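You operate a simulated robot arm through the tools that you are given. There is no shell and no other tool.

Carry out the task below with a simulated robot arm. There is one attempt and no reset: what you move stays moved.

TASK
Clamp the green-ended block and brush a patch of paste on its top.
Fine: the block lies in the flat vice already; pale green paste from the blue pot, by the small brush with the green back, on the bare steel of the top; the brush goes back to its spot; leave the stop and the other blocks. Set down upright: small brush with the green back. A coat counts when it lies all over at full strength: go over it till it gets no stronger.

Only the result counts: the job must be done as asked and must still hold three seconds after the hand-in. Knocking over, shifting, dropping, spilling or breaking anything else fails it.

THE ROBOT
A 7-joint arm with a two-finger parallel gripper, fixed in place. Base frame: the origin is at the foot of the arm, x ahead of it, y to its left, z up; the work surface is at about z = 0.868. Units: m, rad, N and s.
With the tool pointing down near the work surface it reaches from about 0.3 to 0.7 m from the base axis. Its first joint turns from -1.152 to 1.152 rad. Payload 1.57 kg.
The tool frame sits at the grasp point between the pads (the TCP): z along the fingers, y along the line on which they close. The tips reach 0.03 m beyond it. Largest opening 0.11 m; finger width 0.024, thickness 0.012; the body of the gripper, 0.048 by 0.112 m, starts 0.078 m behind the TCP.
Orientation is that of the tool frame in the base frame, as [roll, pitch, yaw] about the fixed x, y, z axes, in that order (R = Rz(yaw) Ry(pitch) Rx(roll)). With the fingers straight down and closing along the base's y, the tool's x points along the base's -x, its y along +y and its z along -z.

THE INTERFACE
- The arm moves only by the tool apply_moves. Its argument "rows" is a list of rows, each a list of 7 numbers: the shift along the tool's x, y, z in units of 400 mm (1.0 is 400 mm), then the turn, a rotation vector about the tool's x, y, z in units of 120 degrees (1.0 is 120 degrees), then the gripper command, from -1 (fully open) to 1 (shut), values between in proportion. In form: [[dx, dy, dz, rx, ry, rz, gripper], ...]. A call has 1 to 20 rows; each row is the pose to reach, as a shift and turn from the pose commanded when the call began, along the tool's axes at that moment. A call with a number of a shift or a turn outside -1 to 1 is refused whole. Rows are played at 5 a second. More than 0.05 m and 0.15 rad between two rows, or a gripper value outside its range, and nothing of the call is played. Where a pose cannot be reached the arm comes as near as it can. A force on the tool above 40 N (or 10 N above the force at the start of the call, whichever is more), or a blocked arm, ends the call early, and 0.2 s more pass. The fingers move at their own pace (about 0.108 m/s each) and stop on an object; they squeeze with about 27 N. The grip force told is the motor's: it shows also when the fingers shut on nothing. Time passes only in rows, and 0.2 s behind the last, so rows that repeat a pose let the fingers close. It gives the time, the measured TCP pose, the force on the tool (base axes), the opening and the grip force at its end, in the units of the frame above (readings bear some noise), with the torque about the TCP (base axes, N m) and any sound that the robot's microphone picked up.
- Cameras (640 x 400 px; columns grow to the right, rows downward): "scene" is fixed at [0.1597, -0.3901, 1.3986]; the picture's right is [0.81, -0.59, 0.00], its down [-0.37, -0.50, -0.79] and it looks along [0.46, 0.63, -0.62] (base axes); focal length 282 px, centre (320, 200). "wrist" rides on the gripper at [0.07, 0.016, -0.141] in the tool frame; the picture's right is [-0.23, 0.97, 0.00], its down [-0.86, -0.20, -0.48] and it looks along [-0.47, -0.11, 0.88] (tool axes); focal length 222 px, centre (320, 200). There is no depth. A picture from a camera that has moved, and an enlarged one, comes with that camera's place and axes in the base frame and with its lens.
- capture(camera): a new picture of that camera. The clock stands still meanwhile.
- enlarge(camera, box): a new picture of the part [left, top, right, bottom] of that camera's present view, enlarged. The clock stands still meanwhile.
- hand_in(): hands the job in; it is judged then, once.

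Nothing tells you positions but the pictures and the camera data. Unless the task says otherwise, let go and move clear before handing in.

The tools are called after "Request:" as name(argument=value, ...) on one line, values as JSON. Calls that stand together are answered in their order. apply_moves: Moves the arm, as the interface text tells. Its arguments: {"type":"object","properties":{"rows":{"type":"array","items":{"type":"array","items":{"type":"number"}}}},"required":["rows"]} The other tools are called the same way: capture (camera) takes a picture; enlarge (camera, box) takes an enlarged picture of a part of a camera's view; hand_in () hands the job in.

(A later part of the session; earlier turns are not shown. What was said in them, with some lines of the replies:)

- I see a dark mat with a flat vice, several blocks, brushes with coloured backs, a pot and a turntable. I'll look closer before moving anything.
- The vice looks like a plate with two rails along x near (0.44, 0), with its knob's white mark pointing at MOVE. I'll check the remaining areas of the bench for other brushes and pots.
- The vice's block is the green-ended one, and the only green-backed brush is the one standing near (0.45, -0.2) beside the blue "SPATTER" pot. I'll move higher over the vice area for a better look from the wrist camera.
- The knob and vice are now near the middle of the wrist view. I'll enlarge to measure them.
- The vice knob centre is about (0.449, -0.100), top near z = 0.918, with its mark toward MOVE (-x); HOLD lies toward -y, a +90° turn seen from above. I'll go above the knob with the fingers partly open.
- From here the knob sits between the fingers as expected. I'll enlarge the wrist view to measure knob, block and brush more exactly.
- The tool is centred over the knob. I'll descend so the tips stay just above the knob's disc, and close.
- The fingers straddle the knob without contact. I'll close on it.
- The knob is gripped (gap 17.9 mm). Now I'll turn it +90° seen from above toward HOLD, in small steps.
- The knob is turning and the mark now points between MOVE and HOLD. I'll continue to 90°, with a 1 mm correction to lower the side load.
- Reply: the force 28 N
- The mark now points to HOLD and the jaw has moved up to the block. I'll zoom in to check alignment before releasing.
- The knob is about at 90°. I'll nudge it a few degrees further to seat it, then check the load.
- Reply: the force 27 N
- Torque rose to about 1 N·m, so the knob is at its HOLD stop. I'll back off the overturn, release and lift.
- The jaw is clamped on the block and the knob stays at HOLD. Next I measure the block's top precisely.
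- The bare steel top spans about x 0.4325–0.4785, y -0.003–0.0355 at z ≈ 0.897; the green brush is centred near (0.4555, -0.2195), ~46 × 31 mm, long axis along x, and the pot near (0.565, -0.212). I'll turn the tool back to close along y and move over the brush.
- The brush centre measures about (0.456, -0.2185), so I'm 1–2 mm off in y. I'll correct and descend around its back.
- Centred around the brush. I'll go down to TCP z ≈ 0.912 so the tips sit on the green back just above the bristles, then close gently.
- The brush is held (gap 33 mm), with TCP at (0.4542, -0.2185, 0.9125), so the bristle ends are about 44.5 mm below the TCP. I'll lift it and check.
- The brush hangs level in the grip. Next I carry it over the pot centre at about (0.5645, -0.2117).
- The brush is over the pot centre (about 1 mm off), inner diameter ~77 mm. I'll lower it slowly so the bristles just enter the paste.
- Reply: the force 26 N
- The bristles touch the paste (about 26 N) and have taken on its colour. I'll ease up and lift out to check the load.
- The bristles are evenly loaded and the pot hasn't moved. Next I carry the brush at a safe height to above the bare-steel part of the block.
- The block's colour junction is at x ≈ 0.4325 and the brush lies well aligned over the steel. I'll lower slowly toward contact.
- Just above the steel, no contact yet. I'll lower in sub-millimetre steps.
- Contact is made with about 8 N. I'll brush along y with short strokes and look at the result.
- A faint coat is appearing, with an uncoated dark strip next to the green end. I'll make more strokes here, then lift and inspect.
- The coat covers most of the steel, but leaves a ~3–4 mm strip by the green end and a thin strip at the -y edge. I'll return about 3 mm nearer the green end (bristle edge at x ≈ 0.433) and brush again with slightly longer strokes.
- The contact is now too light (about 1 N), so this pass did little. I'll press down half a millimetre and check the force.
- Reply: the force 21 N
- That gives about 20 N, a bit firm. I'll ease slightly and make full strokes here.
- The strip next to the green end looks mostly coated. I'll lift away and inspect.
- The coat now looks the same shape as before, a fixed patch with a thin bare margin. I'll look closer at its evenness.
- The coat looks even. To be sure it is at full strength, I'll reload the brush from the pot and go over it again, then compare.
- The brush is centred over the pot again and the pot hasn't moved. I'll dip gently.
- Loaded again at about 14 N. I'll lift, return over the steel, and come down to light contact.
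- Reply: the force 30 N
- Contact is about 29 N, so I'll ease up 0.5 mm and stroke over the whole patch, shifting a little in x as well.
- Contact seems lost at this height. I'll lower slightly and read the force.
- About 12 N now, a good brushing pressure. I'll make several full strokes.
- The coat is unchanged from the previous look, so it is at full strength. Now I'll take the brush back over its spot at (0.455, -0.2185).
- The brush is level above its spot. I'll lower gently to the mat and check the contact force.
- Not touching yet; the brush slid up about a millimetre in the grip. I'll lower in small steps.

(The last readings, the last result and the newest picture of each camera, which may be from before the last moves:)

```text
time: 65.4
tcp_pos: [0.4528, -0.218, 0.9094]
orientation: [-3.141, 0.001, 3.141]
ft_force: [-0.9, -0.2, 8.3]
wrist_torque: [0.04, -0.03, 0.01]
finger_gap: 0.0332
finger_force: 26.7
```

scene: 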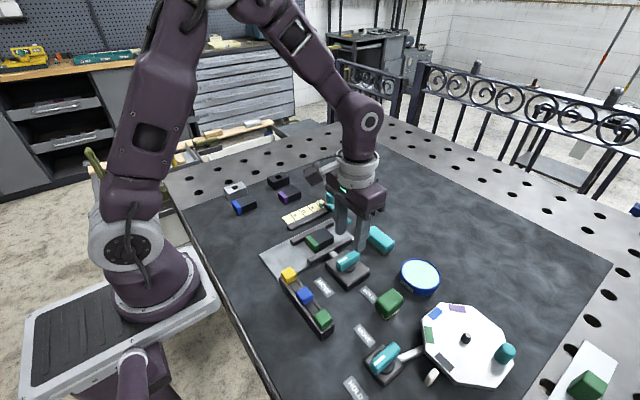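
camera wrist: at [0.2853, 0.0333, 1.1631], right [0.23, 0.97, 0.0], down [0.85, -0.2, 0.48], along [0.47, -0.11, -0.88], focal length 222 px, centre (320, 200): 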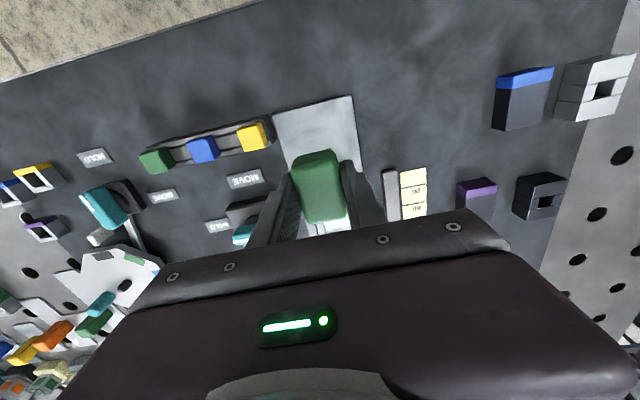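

The bristles are resting on the mat (about 8 N). I'll ease slightly, open the fingers and lift clear.

Request:
apply_moves(rows=[[0, 0, -0.0006, 0, 0, 0, 1], [0, 0, -0.0006, 0, 0, 0, 0.3], [0, 0, -0.0006, 0, 0, 0, 0.1], [0, 0, -0.0006, 0, 0, 0, -0.2], [0, 0, -0.0006, 0, 0, 0, -0.2], [0, 0, -0.05, 0, 0, 0, -0.2], [0, 0, -0.12, 0, 0, 0, -0.2], [0, 0, -0.22, 0, 0, 0, -0.2], [0, 0, -0.32, 0, 0, 0, -0.2], [0, 0, -0.32, 0, 0, 0, -0.2]])

Request:
enlarge(camera="scene", box=[360, 260, 440, 320])

Request:
capture(camera="scene")

Request:
capture(camera="wrist")

```text
time: 67.6
tcp_pos: [0.4567, -0.2208, 1.0377]
orientation: [-3.141, 0.0, -3.14]
ft_force: [-0.2, -1.1, -0.2]
wrist_torque: [-0.02, 0.0, 0.01]
finger_gap: 0.0659
finger_force: 0.0
```

```text
6.67 times, centred on (400, 290) of scene
camera zoom: at [0.1597, -0.3901, 1.3986], right [0.81, -0.59, 0.0], down [-0.37, -0.5, -0.79], along [0.46, 0.63, -0.62], focal length 1879 px, centre (-213, -400)
```

zoom: 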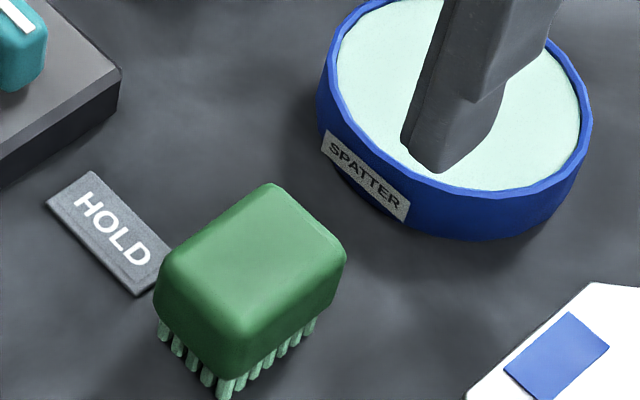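

```text
taken
```

scene: 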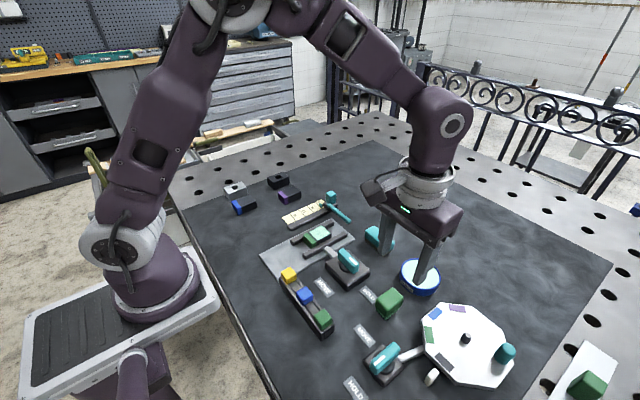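

```text
taken
camera wrist: at [0.3861, -0.2034, 1.1783], right [0.23, 0.97, 0.0], down [0.86, -0.2, 0.48], along [0.47, -0.11, -0.88], focal length 222 px, centre (320, 200)
```

wrist: 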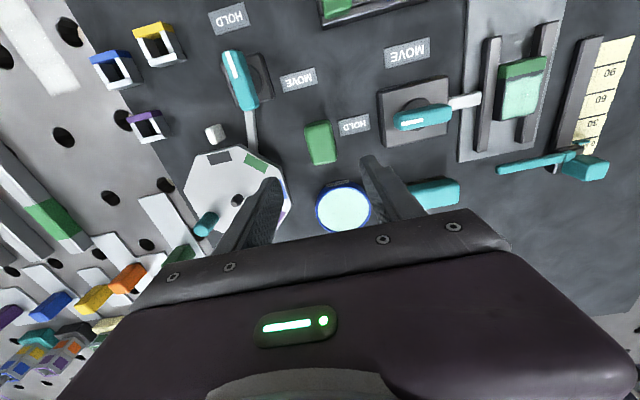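

The brush stands upright on its spot and the pot is where it was. I'll check the coat and the clamp from the wrist camera before handing in.

Request:
enlarge(camera="wrist", box=[480, 40, 570, 130])

Request:
enlarge(camera="scene", box=[290, 215, 390, 285])

```text
4.44 times, centred on (525, 85) of wrist
camera zoom: at [0.3861, -0.2034, 1.1783], right [0.23, 0.97, 0.0], down [0.86, -0.2, 0.48], along [0.47, -0.11, -0.88], focal length 987 px, centre (-591, 711)
```

zoom: 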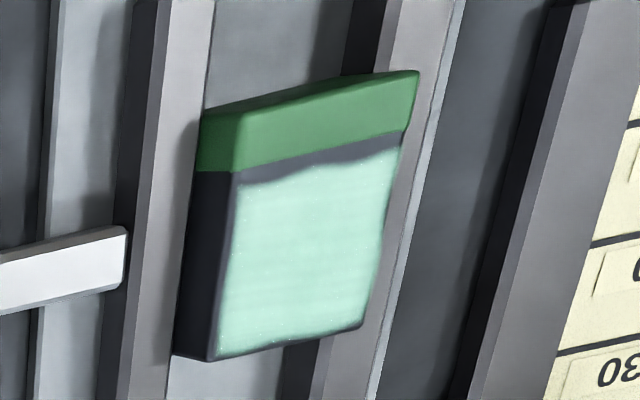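

```text
5.71 times, centred on (340, 250) of scene
camera zoom: at [0.1597, -0.3901, 1.3986], right [0.81, -0.59, 0.0], down [-0.37, -0.5, -0.79], along [0.46, 0.63, -0.62], focal length 1610 px, centre (206, -86)
```

zoom: 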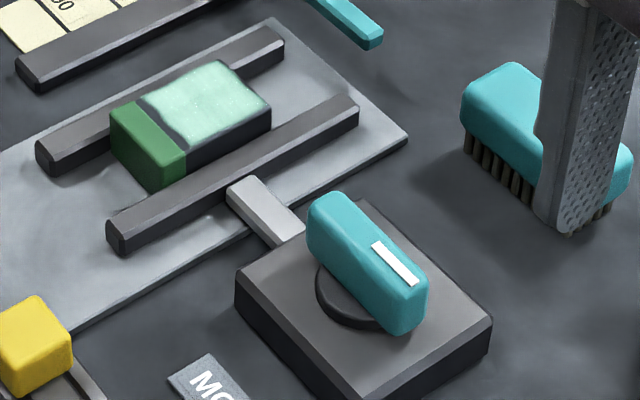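

The coat is even, the block is held between the jaws with the knob at HOLD, the brush is upright on its spot, and the stop and other blocks are undisturbed. I'll raise the arm a bit further clear and then hand in.

Request:
apply_moves(rows=[[0, 0, -0.1, 0, 0, 0, -0.2], [0.05, 0, -0.2, 0, 0, 0, -0.2], [0.1, 0, -0.3, 0, 0, 0, -0.2], [0.1, 0, -0.3, 0, 0, 0, -0.2]])

Request:
capture(camera="scene")

```text
time: 68.6
tcp_pos: [0.4154, -0.2188, 1.1573]
orientation: [3.141, 0.0, 3.141]
ft_force: [0.6, -0.5, 0.3]
wrist_torque: [0.02, 0.01, 0.06]
finger_gap: 0.0659
finger_force: 0.1
```

```text
taken
```

scene: 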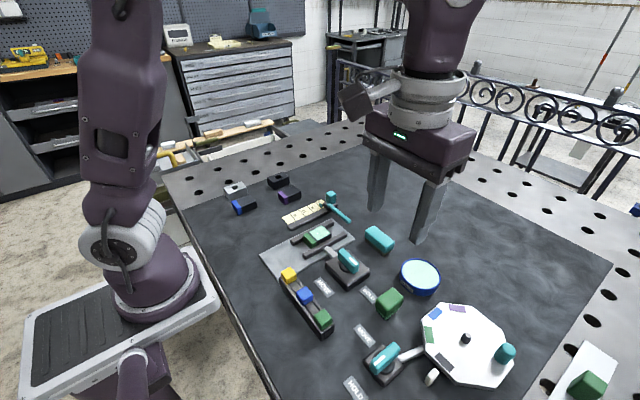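

Everything is in place and the arm is clear, so I'm handing in.

Request:
hand_in()

```text
The job is handed in.
```

The green-ended block is clamped in the flat vice and has an even coat of pale green paste on its bare steel top. I've handed the job in; I haven't seen how it was judged.

- **Clamp:** I turned the vice knob from MOVE to HOLD until it reached its stop. The block didn't shift while I brushed it.
- **Coat:** I loaded the brush from the blue pot twice and went over the top until it looked the same from one check to the next. The coat stops about 3–4 mm short of the green end, with a thinner bare edge along the side facing the vice knob. When I brushed those strips again, the coat didn't spread into them.
- **Brush:** The small brush with the green back is standing upright on its spot, within about a millimetre or two of where it was.
- **Everything else:** In the last pictures the pot, the stop and the other blocks are where they were, and I saw no spills.
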